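You operate a simulated robot arm through the tools that you are given. There is no shell and no other tool. Be economical: measure what you need, move in short steps, check, and stop when the job is done.

You are at the controls of a simulated two-armed robot. One attempt, no reset.

TASK
In hand mode, turn sensor 1 till its lamp lights; back in auto, send tray 2 to the tip.
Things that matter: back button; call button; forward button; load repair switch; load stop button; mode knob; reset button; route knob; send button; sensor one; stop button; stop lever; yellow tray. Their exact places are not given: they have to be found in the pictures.

Only the result counts: the job must be done as asked and must still hold three seconds after the hand-in. Knocking over, shifting, dropping, spilling or breaking anything else fails it.

THE ROBOT
Two 7-joint arms with fingered hands on one trunk, on a base that drives. Base frame: it is fixed to the floor where the robot stands at the start and does not move with it; the origin is under the middle of the robot, x ahead of it, y to its left, z up. Readings come in mm, rad, newtons and seconds.
The left shoulder is at the start at [52, 125, 1334], the right one opposite. With the tool pointing down near the work surface each hand reaches from about 100 to 700 mm from the robot's upright axis, wherever it stands, measured 20 degrees to its own side. Places, roughly: back button [700, 200, 1200]; call button [800, 100, 1200]; forward button [800, 0, 1200]; load repair switch [700, 200, 1000]; load stop button [800, 0, 1000]; mode knob [800, 0, 1300]; reset button [800, 100, 1200]; route knob [700, 200, 1300]; send button [700, 200, 1200]; sensor one [700, 500, 800]; stop button [800, 0, 1200]; stop lever [500, 500, 600]; yellow tray [-1000, 3750, 750]. Payload 3.7 kg a hand.
Tool frame (each hand has its own): the origin (TCP) lies between the finger pads and is the grasp point; the fingertips stand 25 mm ahead of it; z points along the fingers, y is the line along which they close. Largest opening 88 mm; the body of the gripper starts 29 mm behind the TCP. The gripper is a hand of 5 fingers: y runs from the thumb to the fingers, the wrist lies at [-13, -97, -162] in the tool frame.
Orientation is that of the tool frame in the base frame, as a unit quaternion [x, y, z, w]. With the fingers straight down and the wrist toward the robot, the tool's x, y and z point along [0, 1, 0], [1, 0, 0] and [0, 0, -1] of the base frame.

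THE INTERFACE
- The arms move only by the tool arm_command. It takes "left_plan", "right_plan" or both (then of equal length, played together; a hand with none holds still); each is a list of rows, each a list of 6 numbers: the shift along the tool's x, y, z in units of 100 mm (1.0 is 100 mm), then the turn, a rotation vector about the tool's x, y, z in units of 120 degrees (1.0 is 120 degrees). In form: [[tx, ty, tz, ax, ay, az], ...]. A call has 1 to 8 rows; each row is the pose to reach, as a shift and turn from the pose commanded when the call began, along the tool's axes at that moment. A call with a number of a shift or a turn outside -1 to 1 is refused whole. Each row takes 0.2 s and may step no farther than 50 mm and 0.15 rad from the row before; otherwise, the whole call is refused. Where a pose cannot be reached the arm comes as near as it can. A force on the tool above 40 N (or 10 N above the force at the start of the call, whichever is more), or a blocked arm, ends the call early, and 0.2 s more pass. In this call time passes only in rows, and 0.2 s behind the last. It gives the time, the measured TCP pose, the force on the tool (base axes), the opening and the grip force at its end, in the units of the frame above (readings bear some noise), with the torque about the TCP (base axes, N m) and any sound that the robot's microphone picked up, and new pictures: "pictures" is both (left out), scene, wrist or none (wrist: the cameras of the hands that moved).
- Cameras (640 x 400 px; columns grow to the right, rows downward): "scene" is now at [136.3, 20.3, 1524.7]; the picture's right is [0.20, -0.98, 0.00], its down [-0.08, -0.02, -1.00] and it looks along [0.98, 0.20, -0.09] (base axes); focal length 214 px, centre (320, 200). "left" rides on the left gripper at [-59, -79, -105] in its tool frame; the picture's right is [-0.73, -0.32, 0.61], its down [0.62, -0.68, 0.38] and it looks along [0.29, 0.66, 0.70] (tool axes); focal length 234 px, centre (320, 200). "right" rides on the right gripper at [59, -79, -105] in its tool frame; the picture's right is [-0.73, 0.32, -0.61], its down [-0.62, -0.68, 0.38] and it looks along [-0.29, 0.66, 0.70] (tool axes); focal length 234 px, centre (320, 200).
- move_column(by): slides the trunk up (or, below 0, down) by that many mm; the arms and the scene camera ride with it, the base frame stays. It gives what a move gives, with no picture.
- roll_base(legs): drives the robot by 1 to 6 legs, each [ahead, left, turn to the left] in mm, mm and rad, along the robot's own axes; the way and the turn of a leg run together, so that a leg with both is an arc; at most 1500 mm and 3.142 rad a leg. The arms and the cameras ride along, it lands a little off, and it stops where it bumps. It gives what a move gives, and a new picture of the scene camera.
- move_fingers(index, middle, ring, little, thumb_bend, thumb_turn, hand): sets how far each is bent, from 0 (flat) to 100 (curled in); at 30 the hand is open as for a grip, at 70 the pads meet at the TCP. One left out holds its place. A second passes; each finger stops where it meets its share of the squeeze, and holds until it gets a number again. It is the only way to open and close the hand. It gives what a move gives, with no picture; readings hold the bend of each and the force on index, middle, ring, little, thumb and palm. thumb_turn goes from beside the hand (0) to across from the fingers (100), as for a grip.
- head_to(pan, tilt): turns the head with the scene camera to pan (to the left, within 1.396 rad either way) and tilt (down, from -0.506 to 1.204), counted from straight ahead of the robot. It gives what a move gives, and a new picture of the scene camera.
- measure_at(camera, pixels): for up to 12 pixels [column, row] of the newest picture of that camera ("zoom" is the newest enlarged one), the place [x, y, z] in the base frame of the surface seen there, good to about 3 mm. The clock stands still meanwhile.
- close_up(camera, box): a new picture of the part [left, top, right, bottom] of that camera's present view, enlarged. The clock stands still meanwhile.
- finish_job(): hands the job in; it is judged then, once.

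Keep the steps short. Do not move on a guess: measure, check each grasp and each placing, and mend mistakes. In all there are 80 turns and 260 pictures (those below and enlarged ones count). Leave the grippers open and the arms clear of the work at the hand-in unless told otherwise, and finish with a single line.

The tools are called by a JSON object that holds its "method" and its "body". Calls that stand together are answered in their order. arm_command: Moves the arms, as the interface text tells. Its arguments: {"type":"object","properties":{"left_plan":{"type":"array","items":{"type":"array","items":{"type":"number"}}},"right_plan":{"type":"array","items":{"type":"array","items":{"type":"number"}}},"pictures":{"type":"string","enum":["both","scene","wrist","none"]}},"required":[]} The other tools are called the same way: move_column (by) slides the trunk up or down; move_fingers (index, middle, ring, little, thumb_bend, thumb_turn, hand) moves the fingers one by one; roll_base (legs) drives the base; head_to (pan, tilt) turns the head that bears the scene camera; measure_at (camera, pixels) gives the place of the surface under pixels of a picture; close_up (camera, box) takes an enlarged picture of a part of a camera's view; finish_job () hands the job in.

At the start:

```text
clock: 0.0
left_tool_pos: [418.7, 391.6, 1516.4]
left_orientation: [0.707, 0.707, 0.0, 0.0]
left_contact_force: [0.4, -0.7, 0.2]
left_moment: [0.0, -0.01, 0.03]
left_opening: 87.5
left_grip_force: 0.1
left_shape: jaw
left_bend: [30.0, 30.0, 30.0, 30.0, 30.0, 98.0]
left_finger forces: [0.0, 0.1, 0.0, 0.0, 0.0, 0.0]
right_tool_pos: [425.8, -71.6, 1564.8]
right_orientation: [0.707, 0.707, 0.0, -0.001]
right_contact_force: [0.7, -0.6, 0.7]
right_moment: [0.04, 0.03, -0.01]
right_opening: 87.6
right_grip_force: 0.1
right_shape: jaw
right_bend: [30.0, 30.0, 30.0, 30.0, 30.0, 98.0]
right_finger forces: [0.0, 0.1, 0.0, 0.0, 0.0, 0.0]
trunk travel left (down, up): [-350.0, 65.0]
robot x, y, heading: [0.0, -2.2, 0.001]
head pan, tilt: [0.202, 0.087]
```

scene: 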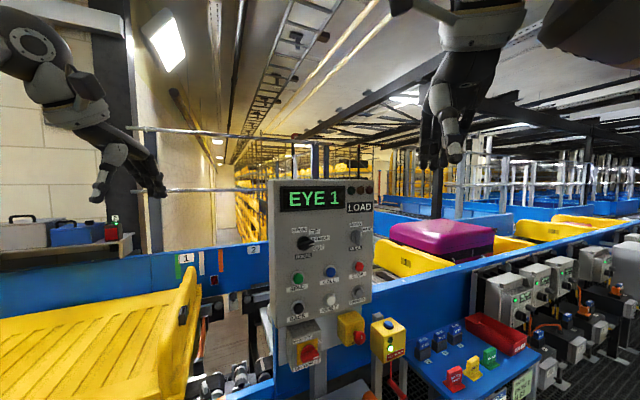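
right: 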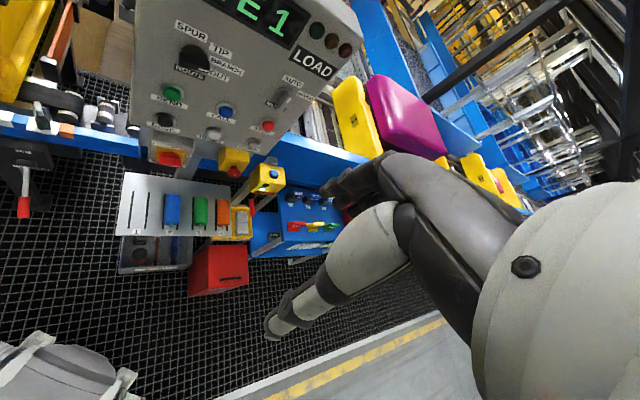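
left: 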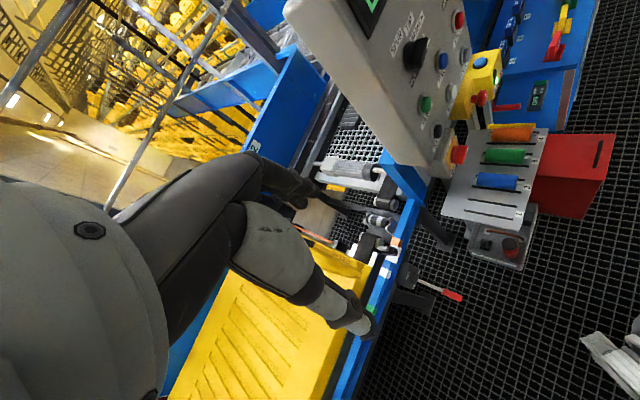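

The panel with knobs and buttons is in the middle of the scene. I'll enlarge it and the region around sensor 1.

{"method": "close_up", "body": {"camera": "scene", "box": [260, 170, 420, 270]}}

{"method": "close_up", "body": {"camera": "scene", "box": [260, 260, 420, 360]}}

{"method": "close_up", "body": {"camera": "scene", "box": [150, 230, 310, 400]}}

```text
4.00 times, centred on (340, 220) of scene
```

zoom: 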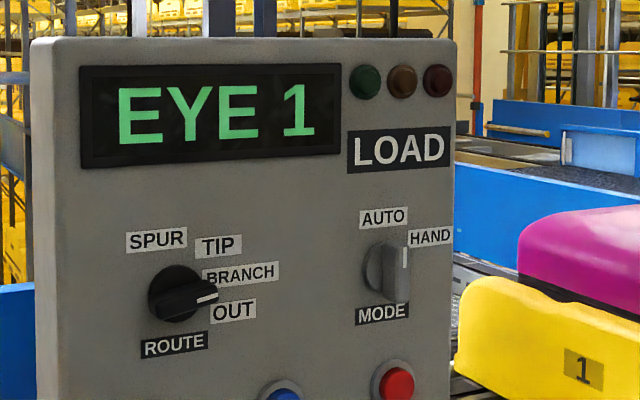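

```text
4.00 times, centred on (340, 310) of scene
```

zoom: 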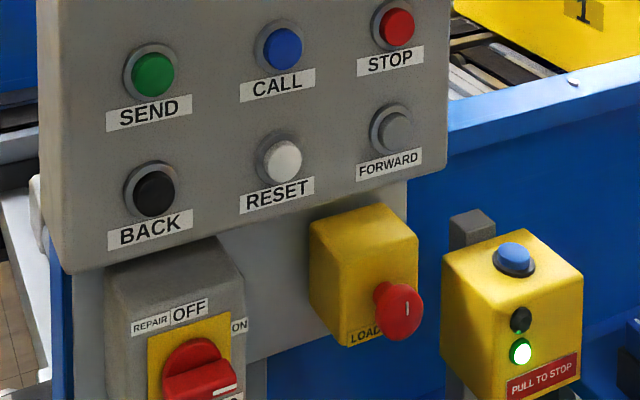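

```text
2.35 times, centred on (230, 315) of scene
```

zoom: 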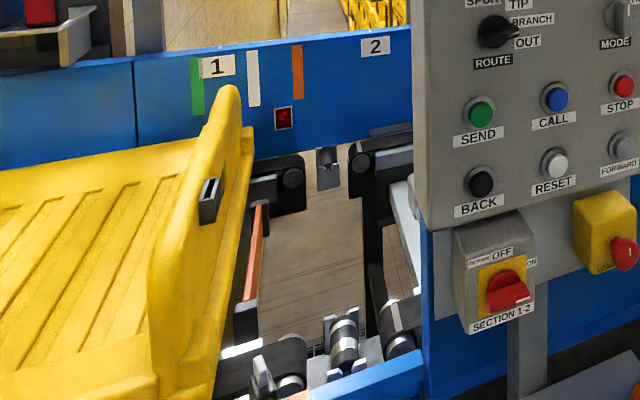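

Next I look lower left for sensor 1, the stop lever and the trays.

{"method": "head_to", "body": {"pan": 0.5, "tilt": 0.75}}

{"method": "head_to", "body": {"pan": 1.35, "tilt": 0.3}}

```text
clock: 1.0
left_tool_pos: [419.0, 392.5, 1515.8]
left_orientation: [0.707, 0.708, 0.0, 0.0]
left_contact_force: [-0.1, -0.4, -0.2]
left_moment: [-0.04, -0.02, 0.03]
left_opening: 87.7
left_grip_force: 0.0
left_shape: jaw
left_bend: [30.0, 30.0, 30.0, 30.0, 30.0, 98.0]
left_finger forces: [0.0, 0.0, 0.0, 0.1, 0.0, 0.0]
right_tool_pos: [426.3, -72.1, 1564.6]
right_orientation: [0.707, 0.707, -0.001, 0.0]
right_contact_force: [-0.2, 0.9, 0.5]
right_moment: [-0.01, -0.01, 0.02]
right_opening: 87.7
right_grip_force: 0.1
right_shape: jaw
right_bend: [30.0, 30.0, 30.0, 30.0, 30.0, 98.0]
right_finger forces: [0.0, 0.0, 0.0, 0.0, 0.0, 0.0]
trunk travel left (down, up): [-350.0, 65.0]
robot x, y, heading: [2.9, -3.0, -0.0]
head pan, tilt: [0.499, 0.75]
```

scene: 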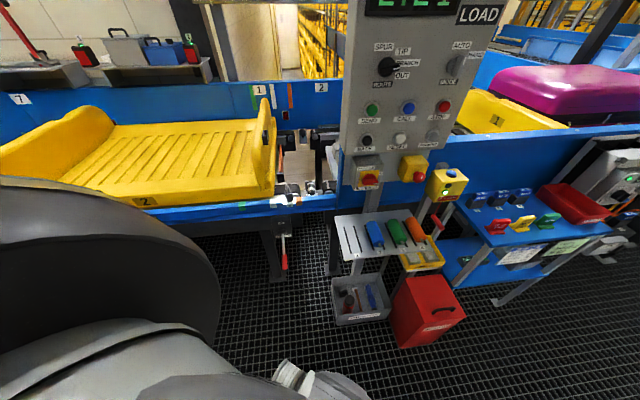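

```text
clock: 2.2
left_tool_pos: [418.7, 393.5, 1517.0]
left_orientation: [0.707, 0.707, 0.0, 0.0]
left_contact_force: [-0.4, 0.0, -0.3]
left_moment: [0.02, 0.01, 0.01]
left_opening: 87.6
left_grip_force: 0.1
left_shape: jaw
left_bend: [30.0, 30.0, 30.0, 30.0, 30.0, 98.0]
left_finger forces: [0.0, 0.0, 0.0, 0.0, 0.0, 0.0]
right_tool_pos: [425.3, -70.9, 1565.3]
right_orientation: [0.707, 0.707, -0.001, -0.001]
right_contact_force: [0.7, 0.6, -0.7]
right_moment: [-0.01, 0.0, -0.01]
right_opening: 87.5
right_grip_force: 0.1
right_shape: jaw
right_bend: [30.0, 30.0, 30.0, 30.0, 30.0, 98.0]
right_finger forces: [0.0, 0.0, 0.0, 0.0, 0.0, 0.1]
trunk travel left (down, up): [-350.0, 65.0]
robot x, y, heading: [1.4, -0.6, -0.002]
head pan, tilt: [1.349, 0.3]
```

scene: 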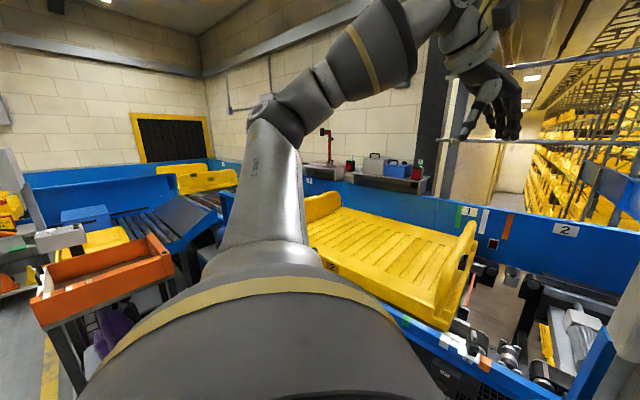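

{"method": "head_to", "body": {"pan": 0.6, "tilt": 0.7}}

{"method": "close_up", "body": {"camera": "scene", "box": [250, 80, 410, 180]}}

{"method": "close_up", "body": {"camera": "scene", "box": [250, 170, 410, 270]}}

```text
clock: 3.3
left_tool_pos: [418.4, 391.8, 1515.1]
left_orientation: [0.708, 0.706, 0.0, 0.0]
left_contact_force: [0.1, 0.3, -0.4]
left_moment: [-0.03, -0.01, -0.01]
left_opening: 87.6
left_grip_force: 0.1
left_shape: jaw
left_bend: [30.0, 30.0, 30.0, 30.0, 30.0, 98.0]
left_finger forces: [0.0, 0.0, 0.0, 0.1, 0.0, 0.0]
right_tool_pos: [425.8, -72.2, 1565.5]
right_orientation: [0.707, 0.707, 0.0, -0.001]
right_contact_force: [1.1, -0.1, 0.2]
right_moment: [0.01, -0.01, 0.01]
right_opening: 87.5
right_grip_force: 0.2
right_shape: jaw
right_bend: [30.0, 30.0, 30.0, 30.0, 30.0, 98.0]
right_finger forces: [0.1, 0.1, 0.1, 0.0, 0.1, 0.0]
trunk travel left (down, up): [-350.0, 65.0]
robot x, y, heading: [-4.5, 1.4, -0.003]
head pan, tilt: [0.6, 0.7]
```

scene: 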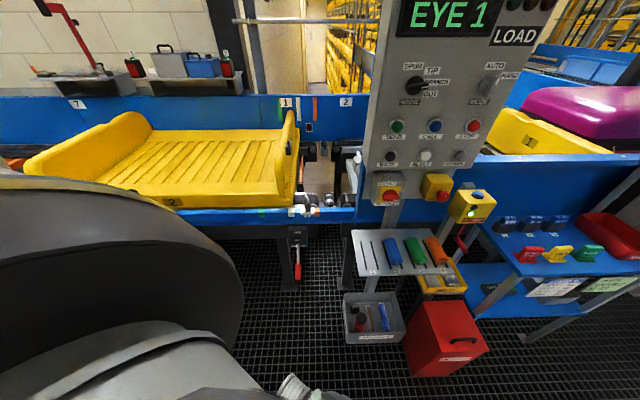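

```text
4.00 times, centred on (330, 130) of scene
```

zoom: 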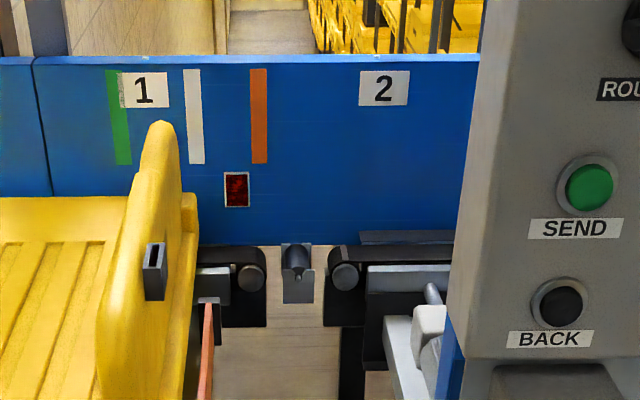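

```text
4.00 times, centred on (330, 220) of scene
```

zoom: 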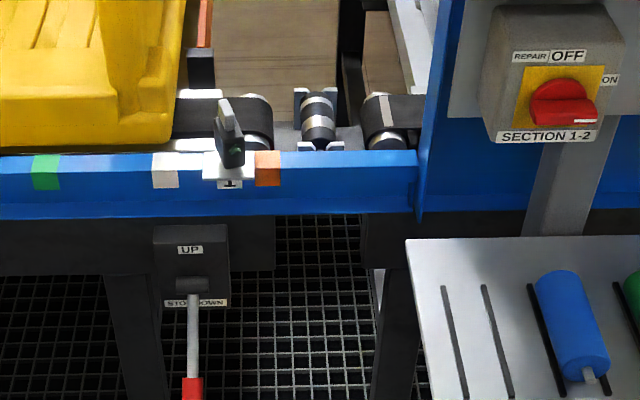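

{"method": "measure_at", "body": {"camera": "zoom", "pixels": [[233, 155], [224, 105], [238, 122], [228, 170], [190, 250], [193, 300], [193, 392], [192, 285], [560, 105], [270, 165], [165, 165], [45, 170]]}}

{"method": "close_up", "body": {"camera": "scene", "box": [282, 180, 346, 220]}}

{"method": "close_up", "body": {"camera": "left", "box": [330, 200, 490, 320]}}

{"method": "close_up", "body": {"camera": "right", "box": [130, 0, 350, 180]}}

```text
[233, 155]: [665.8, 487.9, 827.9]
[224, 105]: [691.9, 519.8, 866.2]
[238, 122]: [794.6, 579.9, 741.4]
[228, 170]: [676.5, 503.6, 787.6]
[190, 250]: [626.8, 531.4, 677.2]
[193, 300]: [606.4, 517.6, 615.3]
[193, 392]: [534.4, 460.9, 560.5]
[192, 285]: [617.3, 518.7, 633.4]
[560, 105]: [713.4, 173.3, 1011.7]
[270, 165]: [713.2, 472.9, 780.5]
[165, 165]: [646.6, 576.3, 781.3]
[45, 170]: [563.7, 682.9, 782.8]
```

```text
10.00 times, centred on (314, 200) of scene
```

zoom: 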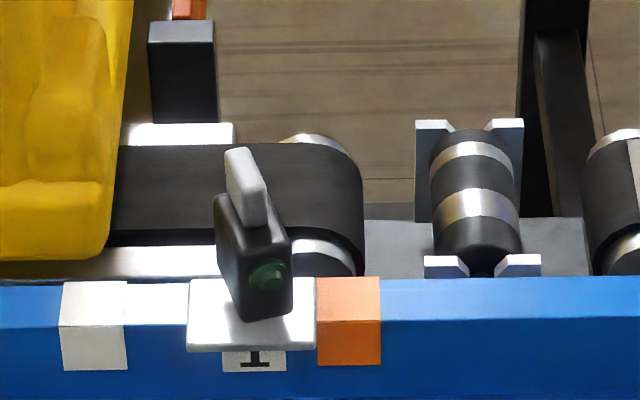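

```text
3.33 times, centred on (410, 260) of left
```

zoom: 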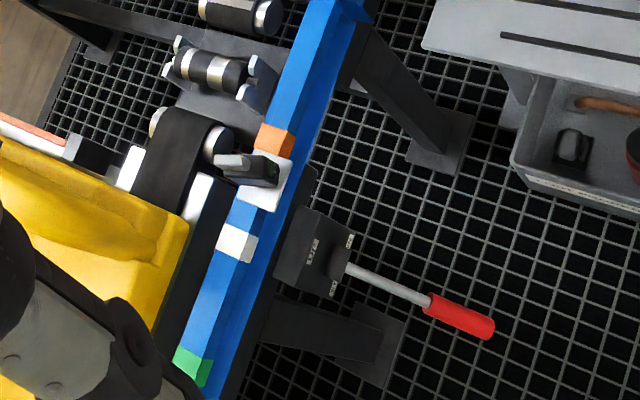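

```text
2.22 times, centred on (240, 90) of right
```

zoom: 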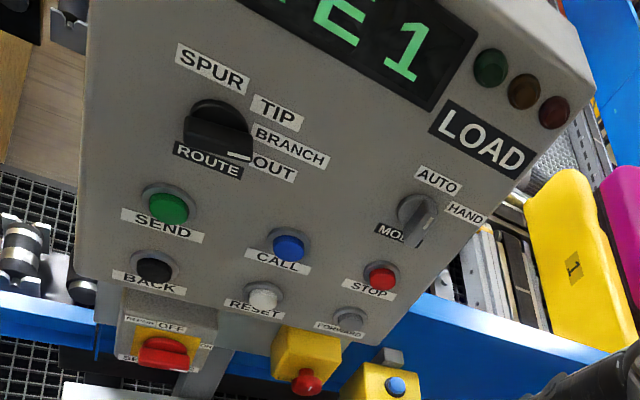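

{"method": "head_to", "body": {"pan": 0.3, "tilt": 0.4}}

{"method": "close_up", "body": {"camera": "scene", "box": [270, 80, 430, 180]}}

{"method": "close_up", "body": {"camera": "scene", "box": [270, 150, 430, 250]}}

```text
clock: 4.1
left_tool_pos: [418.0, 392.6, 1515.1]
left_orientation: [0.708, 0.706, 0.0, 0.0]
left_contact_force: [-0.9, -0.7, -0.1]
left_moment: [-0.05, -0.01, -0.05]
left_opening: 87.5
left_grip_force: 0.0
left_shape: jaw
left_bend: [30.0, 30.0, 30.0, 30.0, 30.0, 98.0]
left_finger forces: [0.0, 0.0, 0.0, 0.0, 0.0, 0.0]
right_tool_pos: [426.5, -71.3, 1563.8]
right_orientation: [0.707, 0.707, 0.0, -0.001]
right_contact_force: [0.4, -0.7, -0.3]
right_moment: [0.0, -0.02, 0.01]
right_opening: 87.8
right_grip_force: 0.0
right_shape: jaw
right_bend: [30.0, 30.0, 30.0, 30.0, 30.0, 98.0]
right_finger forces: [0.0, 0.0, 0.0, 0.0, 0.0, 0.0]
trunk travel left (down, up): [-350.0, 65.0]
robot x, y, heading: [2.6, -1.3, -0.001]
head pan, tilt: [0.3, 0.4]
```

scene: 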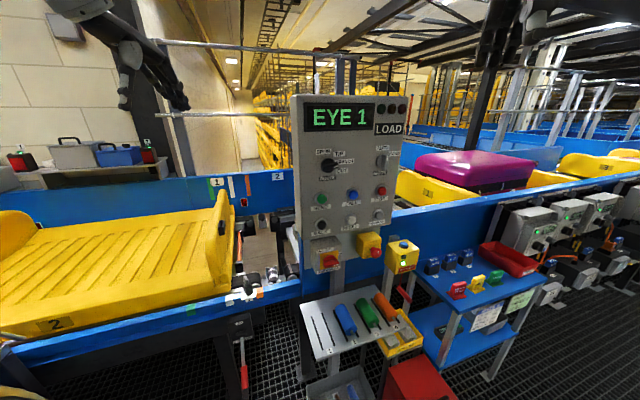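

```text
4.00 times, centred on (350, 130) of scene
```

zoom: 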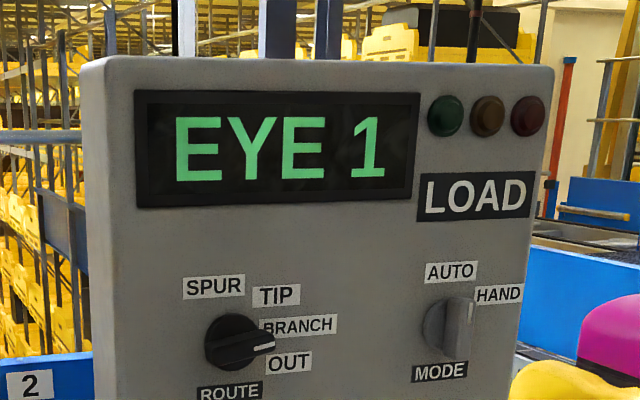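

```text
4.00 times, centred on (350, 200) of scene
```

zoom: 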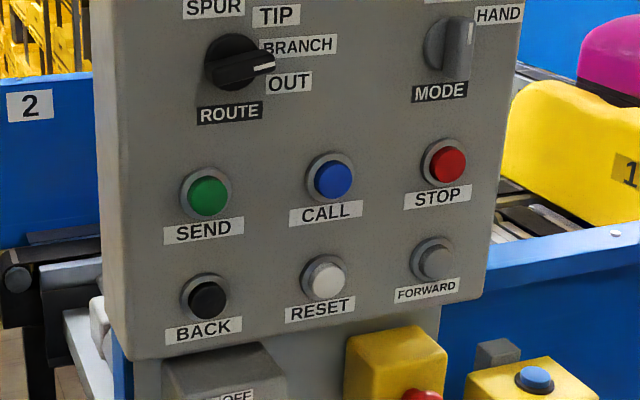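

{"method": "measure_at", "body": {"camera": "zoom", "pixels": [[470, 30], [462, 60], [435, 45], [271, 62], [240, 70], [225, 90], [207, 195], [451, 163], [325, 283], [120, 250], [480, 200], [300, 120]]}}

{"method": "close_up", "body": {"camera": "scene", "box": [310, 140, 406, 200]}}

{"method": "close_up", "body": {"camera": "right", "box": [250, 70, 314, 110]}}

```text
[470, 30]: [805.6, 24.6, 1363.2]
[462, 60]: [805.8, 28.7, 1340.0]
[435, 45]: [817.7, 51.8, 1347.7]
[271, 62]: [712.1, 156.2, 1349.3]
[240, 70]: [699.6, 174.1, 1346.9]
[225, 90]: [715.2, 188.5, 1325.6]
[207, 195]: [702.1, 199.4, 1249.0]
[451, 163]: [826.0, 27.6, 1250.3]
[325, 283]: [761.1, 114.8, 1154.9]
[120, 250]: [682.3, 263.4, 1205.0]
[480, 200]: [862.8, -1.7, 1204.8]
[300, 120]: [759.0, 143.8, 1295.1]
```

```text
6.67 times, centred on (358, 170) of scene
```

zoom: 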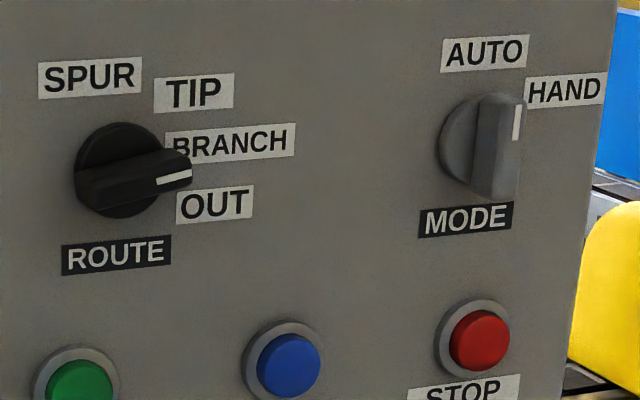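

```text
10.00 times, centred on (282, 90) of right
```

zoom: 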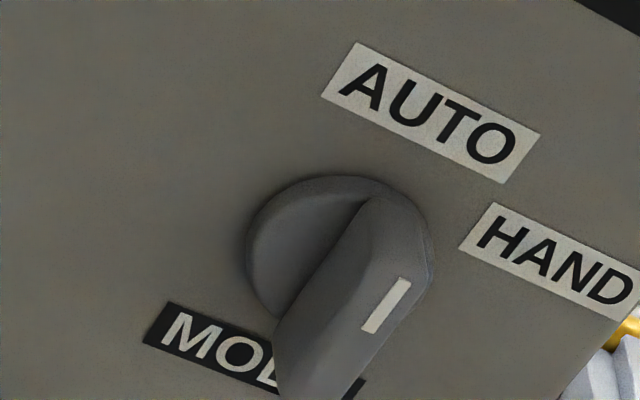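

Panel geometry is clear: its right is about (0.563,-0.827,0), into panel is (0.827,0.563,0). The mode knob is in AUTO, with a vertical bar near [806,27,1350]. I start bringing the right hand round to face the panel.

{"method": "arm_command", "body": {"right_plan": [[0.02, 0.125, 0.125, -0.0279, 0.0527, 0.0279], [0.04, 0.25, 0.25, -0.0557, 0.1054, 0.0557], [0.06, 0.375, 0.375, -0.0836, 0.158, 0.0836], [0.08, 0.5, 0.5, -0.1115, 0.2107, 0.1115], [0.1, 0.625, 0.625, -0.1393, 0.2634, 0.1393], [0.12, 0.75, 0.75, -0.1672, 0.3161, 0.1672], [0.13, 0.875, 0.875, -0.1951, 0.3687, 0.1951], [0.15, 1.0, 1.0, -0.223, 0.4214, 0.223]], "pictures": "none"}}

{"method": "arm_command", "body": {"right_plan": [[0, 0, 0, -0.0279, 0.0527, 0.0279], [0, 0, 0, -0.0557, 0.1054, 0.0557], [0, 0, 0, -0.0836, 0.158, 0.0836], [0, 0, 0, -0.1115, 0.2107, 0.1115], [0, 0, 0, -0.1393, 0.2634, 0.1393]], "pictures": "both"}}

```text
clock: 5.9
left_tool_pos: [419.2, 391.3, 1515.4]
left_orientation: [0.707, 0.707, 0.0, 0.0]
left_contact_force: [-0.2, -1.2, 0.3]
left_moment: [-0.02, 0.02, 0.0]
left_opening: 87.7
left_grip_force: 0.1
left_shape: jaw
left_bend: [30.0, 30.0, 30.0, 30.0, 30.0, 98.0]
left_finger forces: [0.0, 0.0, 0.0, 0.0, 0.0, 0.0]
right_tool_pos: [526.8, -56.5, 1464.0]
right_orientation: [0.759, 0.444, 0.455, -0.14]
right_contact_force: [-0.1, -0.1, 0.8]
right_moment: [-0.03, 0.01, 0.0]
right_opening: 87.7
right_grip_force: 0.1
right_shape: jaw
right_bend: [30.0, 30.0, 30.0, 30.0, 30.0, 98.0]
right_finger forces: [0.0, 0.0, 0.0, 0.1, 0.0, 0.0]
trunk travel left (down, up): [-350.0, 65.0]
robot x, y, heading: [-3.1, 3.6, 0.001]
head pan, tilt: [0.3, 0.4]
```

```text
clock: 7.1
left_tool_pos: [418.5, 392.8, 1514.6]
left_orientation: [0.707, 0.707, 0.0, 0.001]
left_contact_force: [-1.0, 0.5, -0.5]
left_moment: [-0.02, 0.01, 0.01]
left_opening: 87.4
left_grip_force: 0.0
left_shape: jaw
left_bend: [30.0, 30.0, 30.0, 30.0, 30.0, 98.0]
left_finger forces: [0.0, 0.0, 0.0, 0.0, 0.1, 0.0]
right_tool_pos: [526.0, -55.5, 1465.0]
right_orientation: [0.675, 0.207, 0.676, -0.209]
right_contact_force: [0.7, -0.2, -0.1]
right_moment: [0.01, -0.04, -0.04]
right_opening: 87.8
right_grip_force: 0.0
right_shape: jaw
right_bend: [30.0, 30.0, 30.0, 30.0, 30.0, 98.0]
right_finger forces: [0.0, 0.0, 0.0, 0.1, 0.0, 0.0]
trunk travel left (down, up): [-350.0, 65.0]
robot x, y, heading: [1.3, 0.9, 0.004]
head pan, tilt: [0.3, 0.4]
```

scene: 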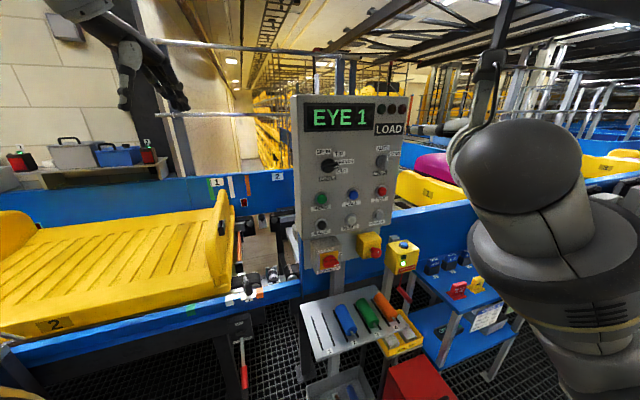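
right: 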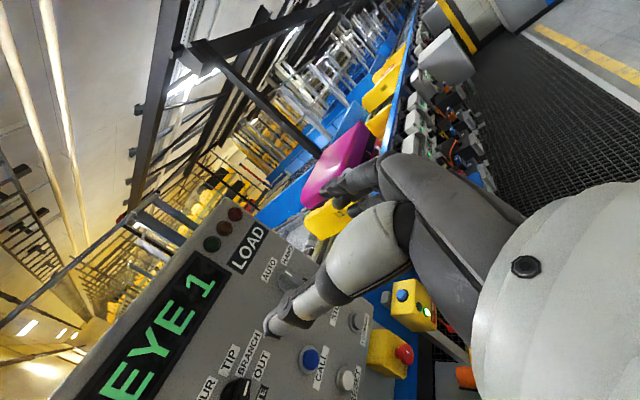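

Orientation matches. Now a translation in line with the knob, staying clear of the panel.

{"method": "arm_command", "body": {"right_plan": [[-0.25, 0.225, 0.15, 0, 0, 0], [-0.5, 0.45, 0.3, 0, 0, 0], [-0.75, 0.675, 0.45, 0, 0, 0], [-1.0, 0.9, 0.6, 0, 0, 0]], "pictures": "both"}}

{"method": "close_up", "body": {"camera": "scene", "box": [310, 120, 470, 220]}}

```text
clock: 8.1
left_tool_pos: [417.9, 391.8, 1515.5]
left_orientation: [0.707, 0.707, 0.0, 0.0]
left_contact_force: [0.0, 0.5, -0.1]
left_moment: [-0.02, 0.0, -0.02]
left_opening: 87.4
left_grip_force: 0.1
left_shape: jaw
left_bend: [30.0, 30.0, 30.0, 30.0, 30.0, 98.0]
left_finger forces: [0.1, 0.1, 0.0, 0.1, 0.0, 0.1]
right_tool_pos: [625.2, -96.3, 1367.1]
right_orientation: [0.676, 0.208, 0.676, -0.208]
right_contact_force: [0.1, 0.4, 0.3]
right_moment: [0.01, 0.03, 0.02]
right_opening: 87.7
right_grip_force: 0.0
right_shape: jaw
right_bend: [30.0, 30.0, 30.0, 30.0, 30.0, 98.0]
right_finger forces: [0.0, 0.0, 0.0, 0.0, 0.0, 0.0]
trunk travel left (down, up): [-350.0, 65.0]
robot x, y, heading: [-0.6, 3.8, -0.004]
head pan, tilt: [0.3, 0.4]
```

scene: 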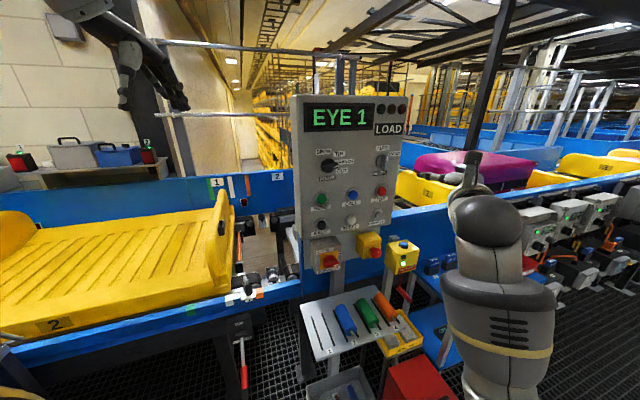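
right: 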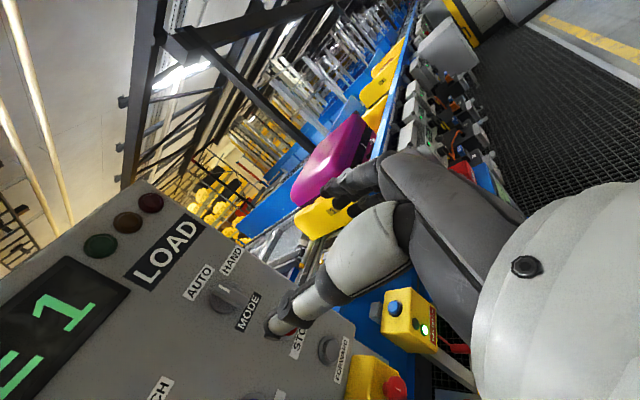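

```text
4.00 times, centred on (390, 170) of scene
```

zoom: 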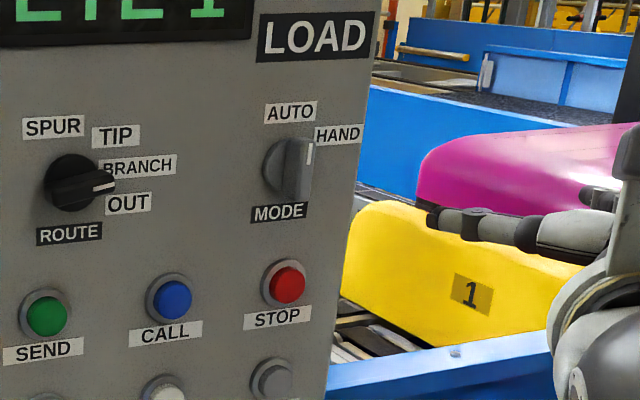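

Measure the knob from the wrist camera for a cross-check.

{"method": "measure_at", "body": {"camera": "right", "pixels": [[226, 291], [215, 302], [235, 308], [210, 290], [180, 330], [165, 255]]}}

{"method": "close_up", "body": {"camera": "right", "box": [170, 230, 330, 340]}}

{"method": "arm_command", "body": {"right_plan": [[-0.05, 0, 0.25, 0, 0, 0], [-0.1, 0, 0.5, 0, 0, 0], [-0.14, 0, 0.75, 0, 0, 0], [-0.17, 0, 1.0, 0, 0, 0]], "pictures": "both"}}

```text
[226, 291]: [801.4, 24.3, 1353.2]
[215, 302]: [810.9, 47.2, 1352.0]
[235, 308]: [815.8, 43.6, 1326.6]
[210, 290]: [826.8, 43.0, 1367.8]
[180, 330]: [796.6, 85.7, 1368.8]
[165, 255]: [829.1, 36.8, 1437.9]
```

```text
3.64 times, centred on (250, 285) of right
```

zoom: 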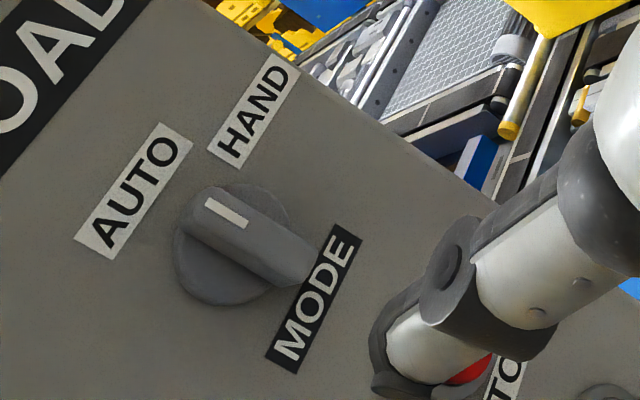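

```text
clock: 9.1
left_tool_pos: [419.8, 392.6, 1516.5]
left_orientation: [0.707, 0.707, 0.0, 0.0]
left_contact_force: [-0.7, 0.6, -0.8]
left_moment: [0.01, -0.01, -0.02]
left_opening: 87.4
left_grip_force: 0.1
left_shape: jaw
left_bend: [30.0, 30.0, 30.0, 30.0, 30.0, 98.0]
left_finger forces: [0.0, 0.0, 0.0, 0.0, 0.1, 0.0]
right_tool_pos: [709.3, -41.5, 1346.8]
right_orientation: [0.677, 0.207, 0.675, -0.208]
right_contact_force: [-0.1, 0.8, -0.4]
right_moment: [-0.01, -0.02, 0.02]
right_opening: 87.7
right_grip_force: 0.1
right_shape: jaw
right_bend: [30.0, 30.0, 30.0, 30.0, 30.0, 98.0]
right_finger forces: [0.0, 0.0, 0.1, 0.0, 0.0, 0.0]
trunk travel left (down, up): [-350.0, 65.0]
robot x, y, heading: [-1.1, -1.2, -0.003]
head pan, tilt: [0.3, 0.4]
```

scene: 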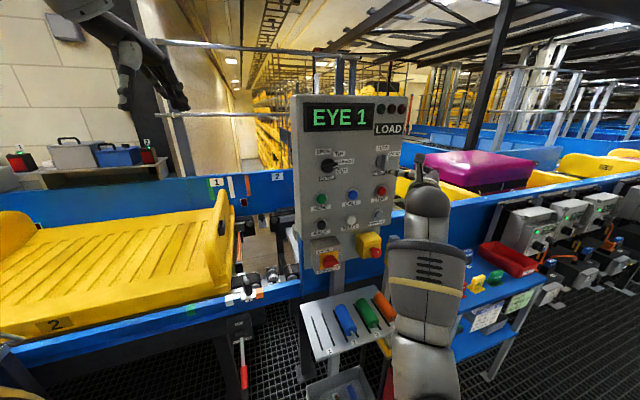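
right: 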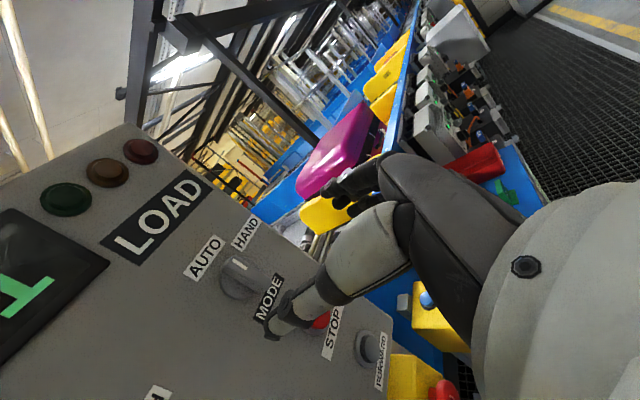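

Aligned (u≈433, z≈1347). Advance 85 mm toward the knob with fingers open around it, and look.

{"method": "arm_command", "body": {"right_plan": [[0, -0.01, 0.3, 0, 0, 0], [0, -0.02, 0.6, 0, 0, 0], [0, -0.02, 0.85, 0, 0, 0]], "pictures": "both"}}

{"method": "close_up", "body": {"camera": "scene", "box": [330, 130, 450, 205]}}

{"method": "close_up", "body": {"camera": "right", "box": [200, 160, 400, 340]}}

```text
clock: 9.9
left_tool_pos: [417.8, 393.6, 1516.2]
left_orientation: [0.707, 0.707, 0.0, 0.0]
left_contact_force: [0.2, -0.4, 0.1]
left_moment: [0.05, -0.04, 0.02]
left_opening: 87.4
left_grip_force: 0.1
left_shape: jaw
left_bend: [30.0, 30.0, 30.0, 30.0, 30.0, 98.0]
left_finger forces: [0.1, 0.0, 0.1, 0.0, 0.0, 0.0]
right_tool_pos: [778.7, 9.2, 1347.7]
right_orientation: [0.676, 0.208, 0.676, -0.208]
right_contact_force: [0.4, 0.6, 0.1]
right_moment: [-0.03, 0.01, -0.03]
right_opening: 87.5
right_grip_force: 0.0
right_shape: jaw
right_bend: [30.0, 30.0, 30.0, 30.0, 30.0, 98.0]
right_finger forces: [0.1, 0.0, 0.1, 0.1, 0.1, 0.0]
trunk travel left (down, up): [-350.0, 65.0]
robot x, y, heading: [-1.9, 2.9, -0.005]
head pan, tilt: [0.3, 0.4]
```

scene: 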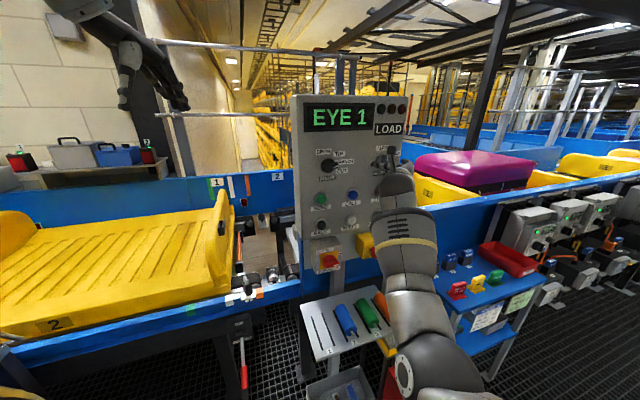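
right: 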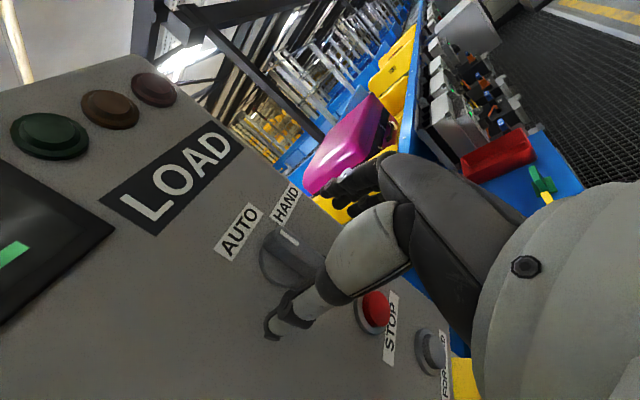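

```text
5.33 times, centred on (390, 168) of scene
```

zoom: 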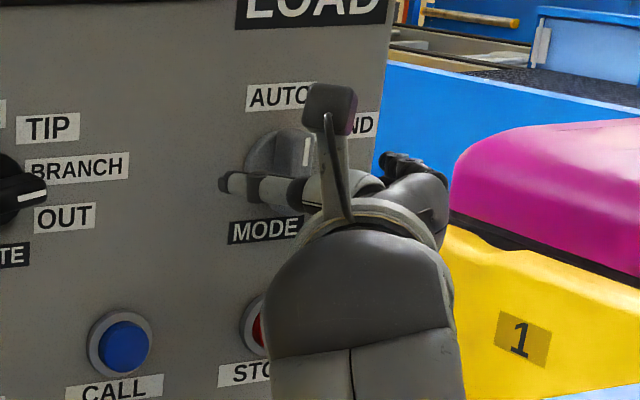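

```text
2.22 times, centred on (300, 250) of right
```

zoom: 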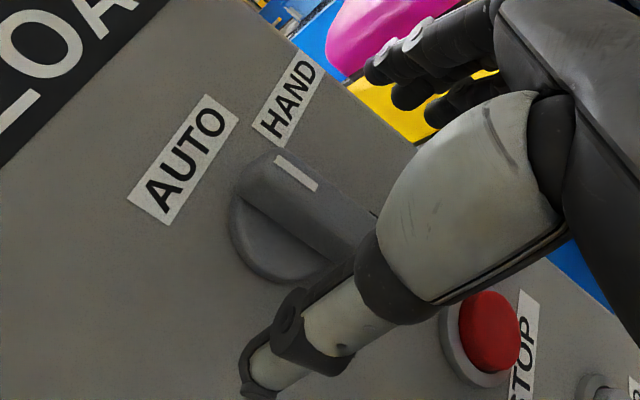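

Thumb is left of the bar, fingers right. Advance 30 mm and close.

{"method": "arm_command", "body": {"right_plan": [[0, 0, 0.15, 0, 0, 0], [0, 0, 0.3, 0, 0, 0]], "pictures": "wrist"}}

{"method": "move_fingers", "body": {"hand": "right", "index": 70, "middle": 70, "ring": 70, "little": 70, "thumb_bend": 70}}

{"method": "close_up", "body": {"camera": "right", "box": [200, 130, 440, 340]}}

```text
clock: 10.5
left_tool_pos: [419.1, 392.4, 1516.1]
left_orientation: [0.707, 0.708, 0.0, 0.0]
left_contact_force: [0.2, -0.4, 0.2]
left_moment: [0.02, 0.01, 0.04]
left_opening: 87.9
left_grip_force: 0.0
left_shape: jaw
left_bend: [30.0, 30.0, 30.0, 30.0, 30.0, 98.0]
left_finger forces: [0.1, 0.0, 0.0, 0.0, 0.1, 0.0]
right_tool_pos: [802.7, 26.0, 1348.2]
right_orientation: [0.676, 0.208, 0.676, -0.207]
right_contact_force: [0.6, -0.3, -0.7]
right_moment: [-0.01, -0.01, -0.03]
right_opening: 87.9
right_grip_force: 0.1
right_shape: jaw
right_bend: [30.0, 30.0, 30.0, 30.0, 30.0, 98.0]
right_finger forces: [0.1, 0.1, 0.0, 0.0, 0.0, 0.0]
trunk travel left (down, up): [-350.0, 65.0]
robot x, y, heading: [-0.5, -1.2, -0.003]
head pan, tilt: [0.3, 0.4]
```

right: 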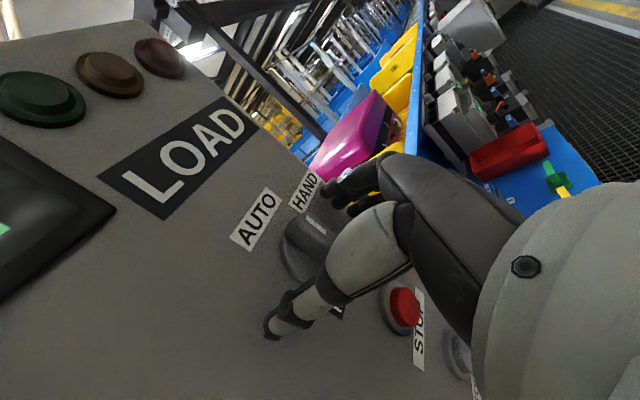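

```text
clock: 11.5
left_tool_pos: [419.6, 389.5, 1516.5]
left_orientation: [0.707, 0.707, 0.0, 0.0]
left_contact_force: [-0.2, 0.6, 0.7]
left_moment: [-0.04, 0.0, 0.0]
left_opening: 87.6
left_grip_force: 0.0
left_shape: jaw
left_bend: [30.0, 30.0, 30.0, 30.0, 30.0, 98.0]
left_finger forces: [0.0, 0.1, 0.0, 0.1, 0.0, 0.1]
right_tool_pos: [802.9, 24.1, 1348.4]
right_orientation: [0.677, 0.206, 0.675, -0.208]
right_contact_force: [3.0, -8.3, 0.1]
right_moment: [-0.01, -0.02, -0.2]
right_opening: 28.0
right_grip_force: 13.4
right_shape: fingers
right_bend: [58.0, 60.0, 68.0, 70.0, 57.0, 96.0]
right_finger forces: [7.3, 8.7, 1.3, 0.0, 9.0, 0.0]
trunk travel left (down, up): [-350.0, 65.0]
robot x, y, heading: [-1.1, 2.4, 0.002]
head pan, tilt: [0.3, 0.4]
```

```text
1.90 times, centred on (320, 235) of right
```

zoom: 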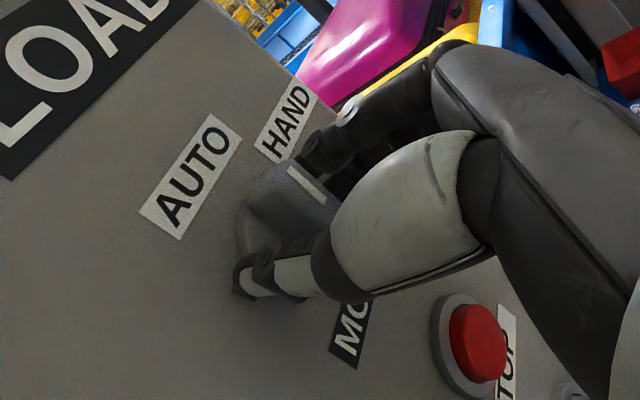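

Bar is gripped by index, middle and thumb. Turn clockwise about 50°.

{"method": "arm_command", "body": {"right_plan": [[0, 0, 0, 0, 0, 0.067], [0, 0, 0, 0, 0, 0.134], [0, 0, 0, 0, 0, 0.201], [0, 0, 0, 0, 0, 0.268], [0, 0, 0, 0, 0, 0.335], [0, 0, 0, 0, 0, 0.4]], "pictures": "both"}}

{"method": "close_up", "body": {"camera": "scene", "box": [290, 90, 450, 200]}}

{"method": "close_up", "body": {"camera": "right", "box": [200, 130, 440, 340]}}

```text
clock: 12.9
left_tool_pos: [419.9, 390.1, 1516.4]
left_orientation: [0.707, 0.707, 0.001, -0.001]
left_contact_force: [0.1, 0.6, -0.1]
left_moment: [0.01, -0.03, 0.01]
left_opening: 87.2
left_grip_force: 0.1
left_shape: jaw
left_bend: [30.0, 30.0, 30.0, 30.0, 30.0, 98.0]
left_finger forces: [0.0, 0.0, 0.0, 0.1, 0.0, 0.0]
right_tool_pos: [803.6, 23.7, 1345.3]
right_orientation: [0.703, -0.087, 0.531, -0.466]
right_contact_force: [0.9, -10.3, -9.1]
right_moment: [-0.2, 0.28, -0.21]
right_opening: 27.7
right_grip_force: 14.9
right_shape: fingers
right_bend: [56.0, 59.0, 68.0, 70.0, 59.0, 95.0]
right_finger forces: [9.0, 11.8, 1.2, 0.0, 7.9, 0.0]
trunk travel left (down, up): [-350.0, 65.0]
robot x, y, heading: [-3.1, 1.2, -0.001]
head pan, tilt: [0.3, 0.4]
```

scene: 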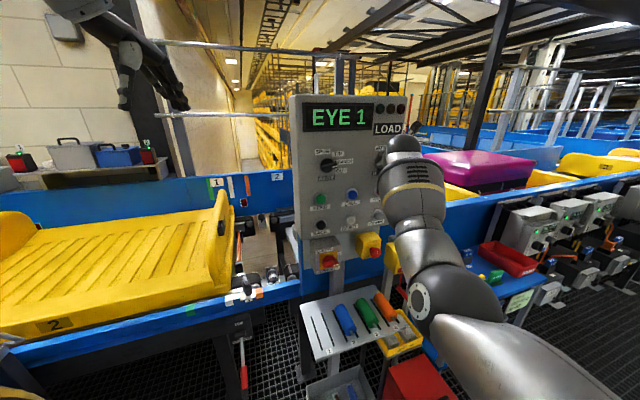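
right: 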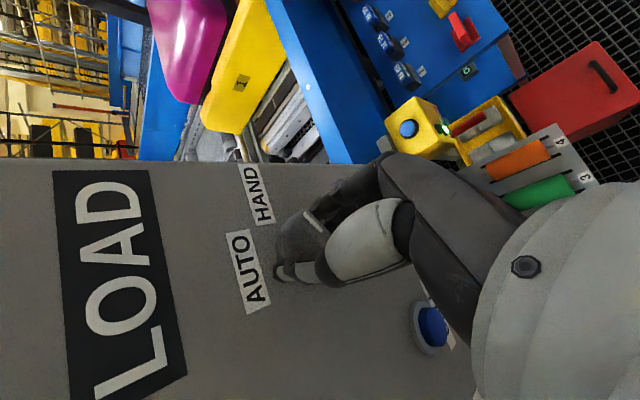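

```text
3.64 times, centred on (370, 145) of scene
```

zoom: 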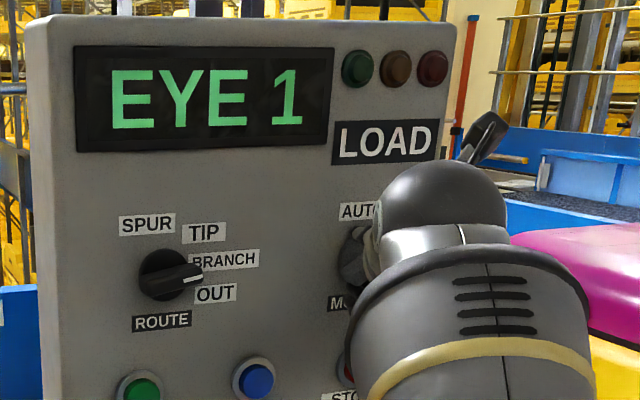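

```text
1.90 times, centred on (320, 235) of right
```

zoom: 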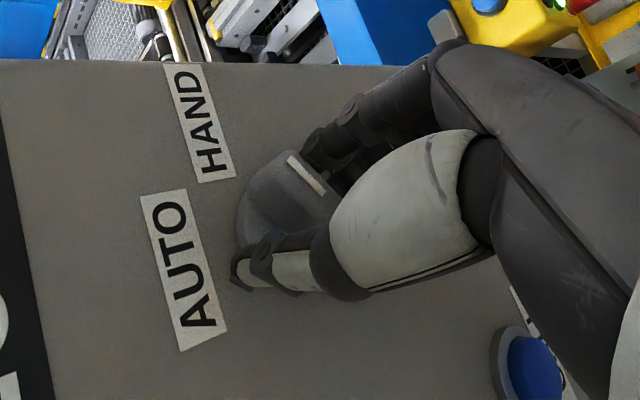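

The knob followed the hand; its mark now points toward HAND. Release, back out, and look.

{"method": "move_fingers", "body": {"hand": "right", "index": 30, "middle": 30, "ring": 30, "little": 30, "thumb_bend": 30}}

{"method": "arm_command", "body": {"right_plan": [[0, 0, -0.25, 0, 0, 0], [0, 0, -0.5, 0, 0, 0], [0, 0, -0.75, 0, 0, 0], [0, 0, -1.0, 0, 0, 0]], "pictures": "wrist"}}

{"method": "close_up", "body": {"camera": "right", "box": [180, 160, 340, 300]}}

```text
clock: 13.9
left_tool_pos: [418.6, 392.5, 1515.5]
left_orientation: [0.707, 0.707, 0.0, 0.0]
left_contact_force: [0.5, -0.7, 0.2]
left_moment: [-0.01, 0.01, 0.02]
left_opening: 87.7
left_grip_force: 0.0
left_shape: jaw
left_bend: [30.0, 30.0, 30.0, 30.0, 30.0, 98.0]
left_finger forces: [0.0, 0.0, 0.1, 0.0, 0.0, 0.0]
right_tool_pos: [802.5, 26.1, 1347.7]
right_orientation: [0.702, -0.086, 0.533, -0.465]
right_contact_force: [-0.1, 0.2, 0.1]
right_moment: [-0.02, 0.04, 0.01]
right_opening: 84.2
right_grip_force: 0.1
right_shape: fingers
right_bend: [30.0, 30.0, 30.0, 30.0, 30.0, 97.0]
right_finger forces: [0.0, 0.0, 0.0, 0.0, 0.0, 0.1]
trunk travel left (down, up): [-350.0, 65.0]
robot x, y, heading: [-0.9, 0.6, -0.003]
head pan, tilt: [0.3, 0.4]
```

```text
clock: 14.9
left_tool_pos: [418.2, 391.4, 1516.1]
left_orientation: [0.707, 0.707, 0.0, 0.0]
left_contact_force: [0.0, 0.7, -0.7]
left_moment: [-0.01, -0.01, -0.05]
left_opening: 87.6
left_grip_force: 0.0
left_shape: jaw
left_bend: [30.0, 30.0, 30.0, 30.0, 30.0, 98.0]
left_finger forces: [0.0, 0.1, 0.0, 0.0, 0.0, 0.0]
right_tool_pos: [719.1, -31.9, 1350.0]
right_orientation: [0.702, -0.084, 0.532, -0.466]
right_contact_force: [-0.3, -0.5, -0.1]
right_moment: [0.06, 0.01, 0.04]
right_opening: 84.3
right_grip_force: 0.0
right_shape: fingers
right_bend: [30.0, 30.0, 30.0, 30.0, 30.0, 97.0]
right_finger forces: [0.0, 0.0, 0.0, 0.0, 0.1, 0.0]
trunk travel left (down, up): [-350.0, 65.0]
robot x, y, heading: [1.6, 0.2, 0.002]
head pan, tilt: [0.3, 0.4]
```

right: 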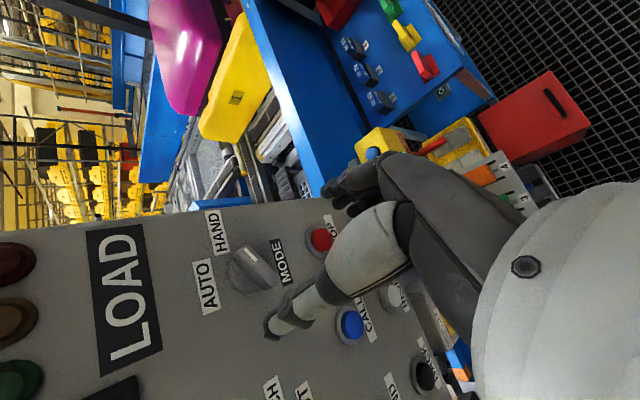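

```text
2.86 times, centred on (260, 230) of right
```

zoom: 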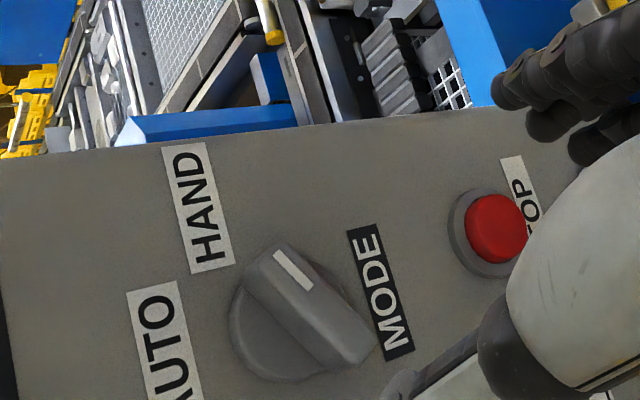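

Knob stands at HAND. Now I retract the right hand before driving nearer to sensor 1, and measure obstacles near the floor.

{"method": "arm_command", "body": {"right_plan": [[0, 0, -0.25, 0, 0, -0.067], [0, 0, -0.5, 0, 0, -0.134], [0, 0, -0.7, 0, 0, -0.201], [0, 0, -0.85, 0, 0, -0.268], [0, 0, -0.95, 0, 0, -0.335], [0, 0, -1.0, 0, 0, -0.4]], "pictures": "none"}}

{"method": "arm_command", "body": {"right_plan": [[0, 0, -0.35, 0, 0, 0], [0, 0, -0.7, 0, 0, 0], [0, 0, -1.0, 0, 0, 0]], "pictures": "scene"}}

{"method": "head_to", "body": {"pan": 0.4, "tilt": 0.8}}

```text
clock: 16.3
left_tool_pos: [418.2, 391.6, 1515.8]
left_orientation: [0.707, 0.707, 0.0, 0.0]
left_contact_force: [-0.6, -0.5, 0.0]
left_moment: [0.01, -0.01, 0.0]
left_opening: 87.7
left_grip_force: 0.1
left_shape: jaw
left_bend: [30.0, 30.0, 30.0, 30.0, 30.0, 98.0]
left_finger forces: [0.0, 0.0, 0.0, 0.0, 0.0, 0.1]
right_tool_pos: [636.0, -88.8, 1348.4]
right_orientation: [0.676, 0.209, 0.676, -0.207]
right_contact_force: [0.6, -0.3, -0.5]
right_moment: [0.05, 0.01, 0.01]
right_opening: 84.5
right_grip_force: 0.0
right_shape: fingers
right_bend: [30.0, 30.0, 30.0, 30.0, 30.0, 97.0]
right_finger forces: [0.0, 0.0, 0.0, 0.0, 0.1, 0.1]
trunk travel left (down, up): [-350.0, 65.0]
robot x, y, heading: [-2.2, -4.6, -0.0]
head pan, tilt: [0.3, 0.4]
```

```text
clock: 17.1
left_tool_pos: [417.2, 392.6, 1516.5]
left_orientation: [0.707, 0.707, 0.0, 0.0]
left_contact_force: [0.3, 0.5, 0.2]
left_moment: [-0.01, -0.04, -0.01]
left_opening: 87.9
left_grip_force: 0.0
left_shape: jaw
left_bend: [30.0, 30.0, 30.0, 30.0, 30.0, 98.0]
left_finger forces: [0.0, 0.0, 0.1, 0.0, 0.1, 0.1]
right_tool_pos: [552.8, -146.2, 1345.7]
right_orientation: [0.676, 0.209, 0.675, -0.208]
right_contact_force: [0.1, 1.1, -0.5]
right_moment: [-0.03, -0.01, -0.03]
right_opening: 84.4
right_grip_force: 0.1
right_shape: fingers
right_bend: [30.0, 30.0, 30.0, 30.0, 30.0, 97.0]
right_finger forces: [0.0, 0.1, 0.0, 0.1, 0.0, 0.1]
trunk travel left (down, up): [-350.0, 65.0]
robot x, y, heading: [-0.9, -0.0, 0.004]
head pan, tilt: [0.3, 0.4]
```

scene: 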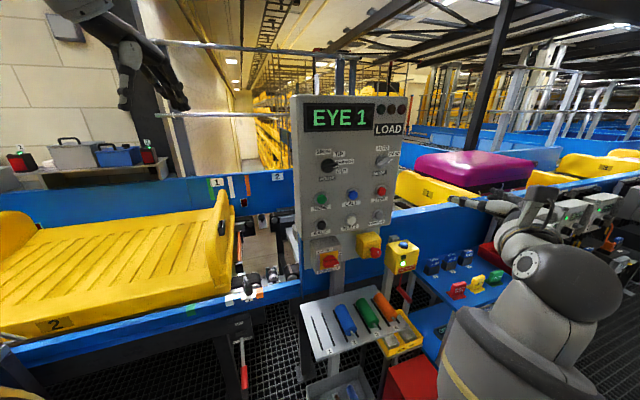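

```text
clock: 18.0
left_tool_pos: [418.2, 392.1, 1516.3]
left_orientation: [0.707, 0.707, 0.0, 0.0]
left_contact_force: [-0.3, 0.6, 0.1]
left_moment: [-0.01, -0.01, 0.01]
left_opening: 87.8
left_grip_force: 0.2
left_shape: jaw
left_bend: [30.0, 30.0, 30.0, 30.0, 30.0, 98.0]
left_finger forces: [0.0, 0.1, 0.0, 0.1, 0.0, 0.0]
right_tool_pos: [553.1, -144.2, 1347.1]
right_orientation: [0.676, 0.208, 0.676, -0.208]
right_contact_force: [-0.5, 0.5, 0.3]
right_moment: [0.02, 0.0, -0.01]
right_opening: 84.3
right_grip_force: 0.0
right_shape: fingers
right_bend: [30.0, 30.0, 30.0, 30.0, 30.0, 97.0]
right_finger forces: [0.1, 0.0, 0.1, 0.0, 0.0, 0.0]
trunk travel left (down, up): [-350.0, 65.0]
robot x, y, heading: [-1.9, 1.2, -0.002]
head pan, tilt: [0.4, 0.799]
```

scene: 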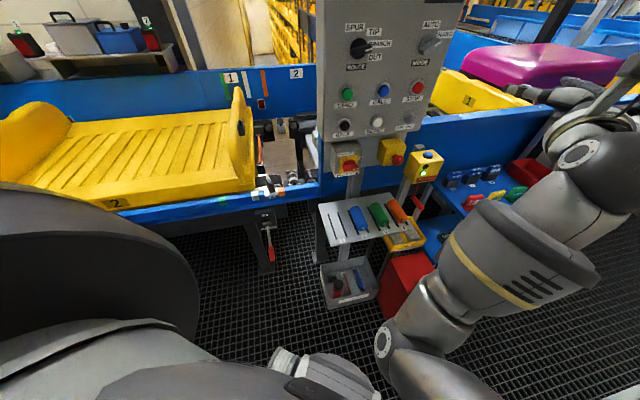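

{"method": "measure_at", "body": {"camera": "scene", "pixels": [[333, 245], [330, 306], [376, 298], [388, 318], [271, 258], [262, 104], [290, 365], [300, 300], [268, 193], [432, 285]]}}

{"method": "close_up", "body": {"camera": "scene", "box": [210, 60, 370, 220]}}

```text
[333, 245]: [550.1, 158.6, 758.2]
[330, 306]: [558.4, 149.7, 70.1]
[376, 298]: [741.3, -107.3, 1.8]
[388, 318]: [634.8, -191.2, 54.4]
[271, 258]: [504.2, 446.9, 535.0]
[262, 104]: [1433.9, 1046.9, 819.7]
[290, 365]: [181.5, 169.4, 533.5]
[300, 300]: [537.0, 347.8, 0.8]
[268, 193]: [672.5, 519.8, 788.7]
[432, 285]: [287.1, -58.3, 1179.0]
```

```text
2.50 times, centred on (290, 140) of scene
```

zoom: 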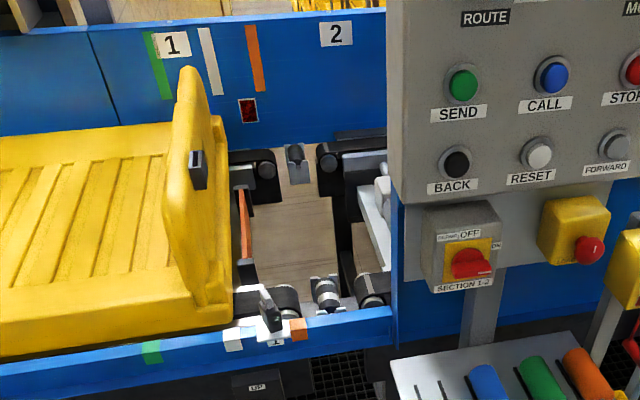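

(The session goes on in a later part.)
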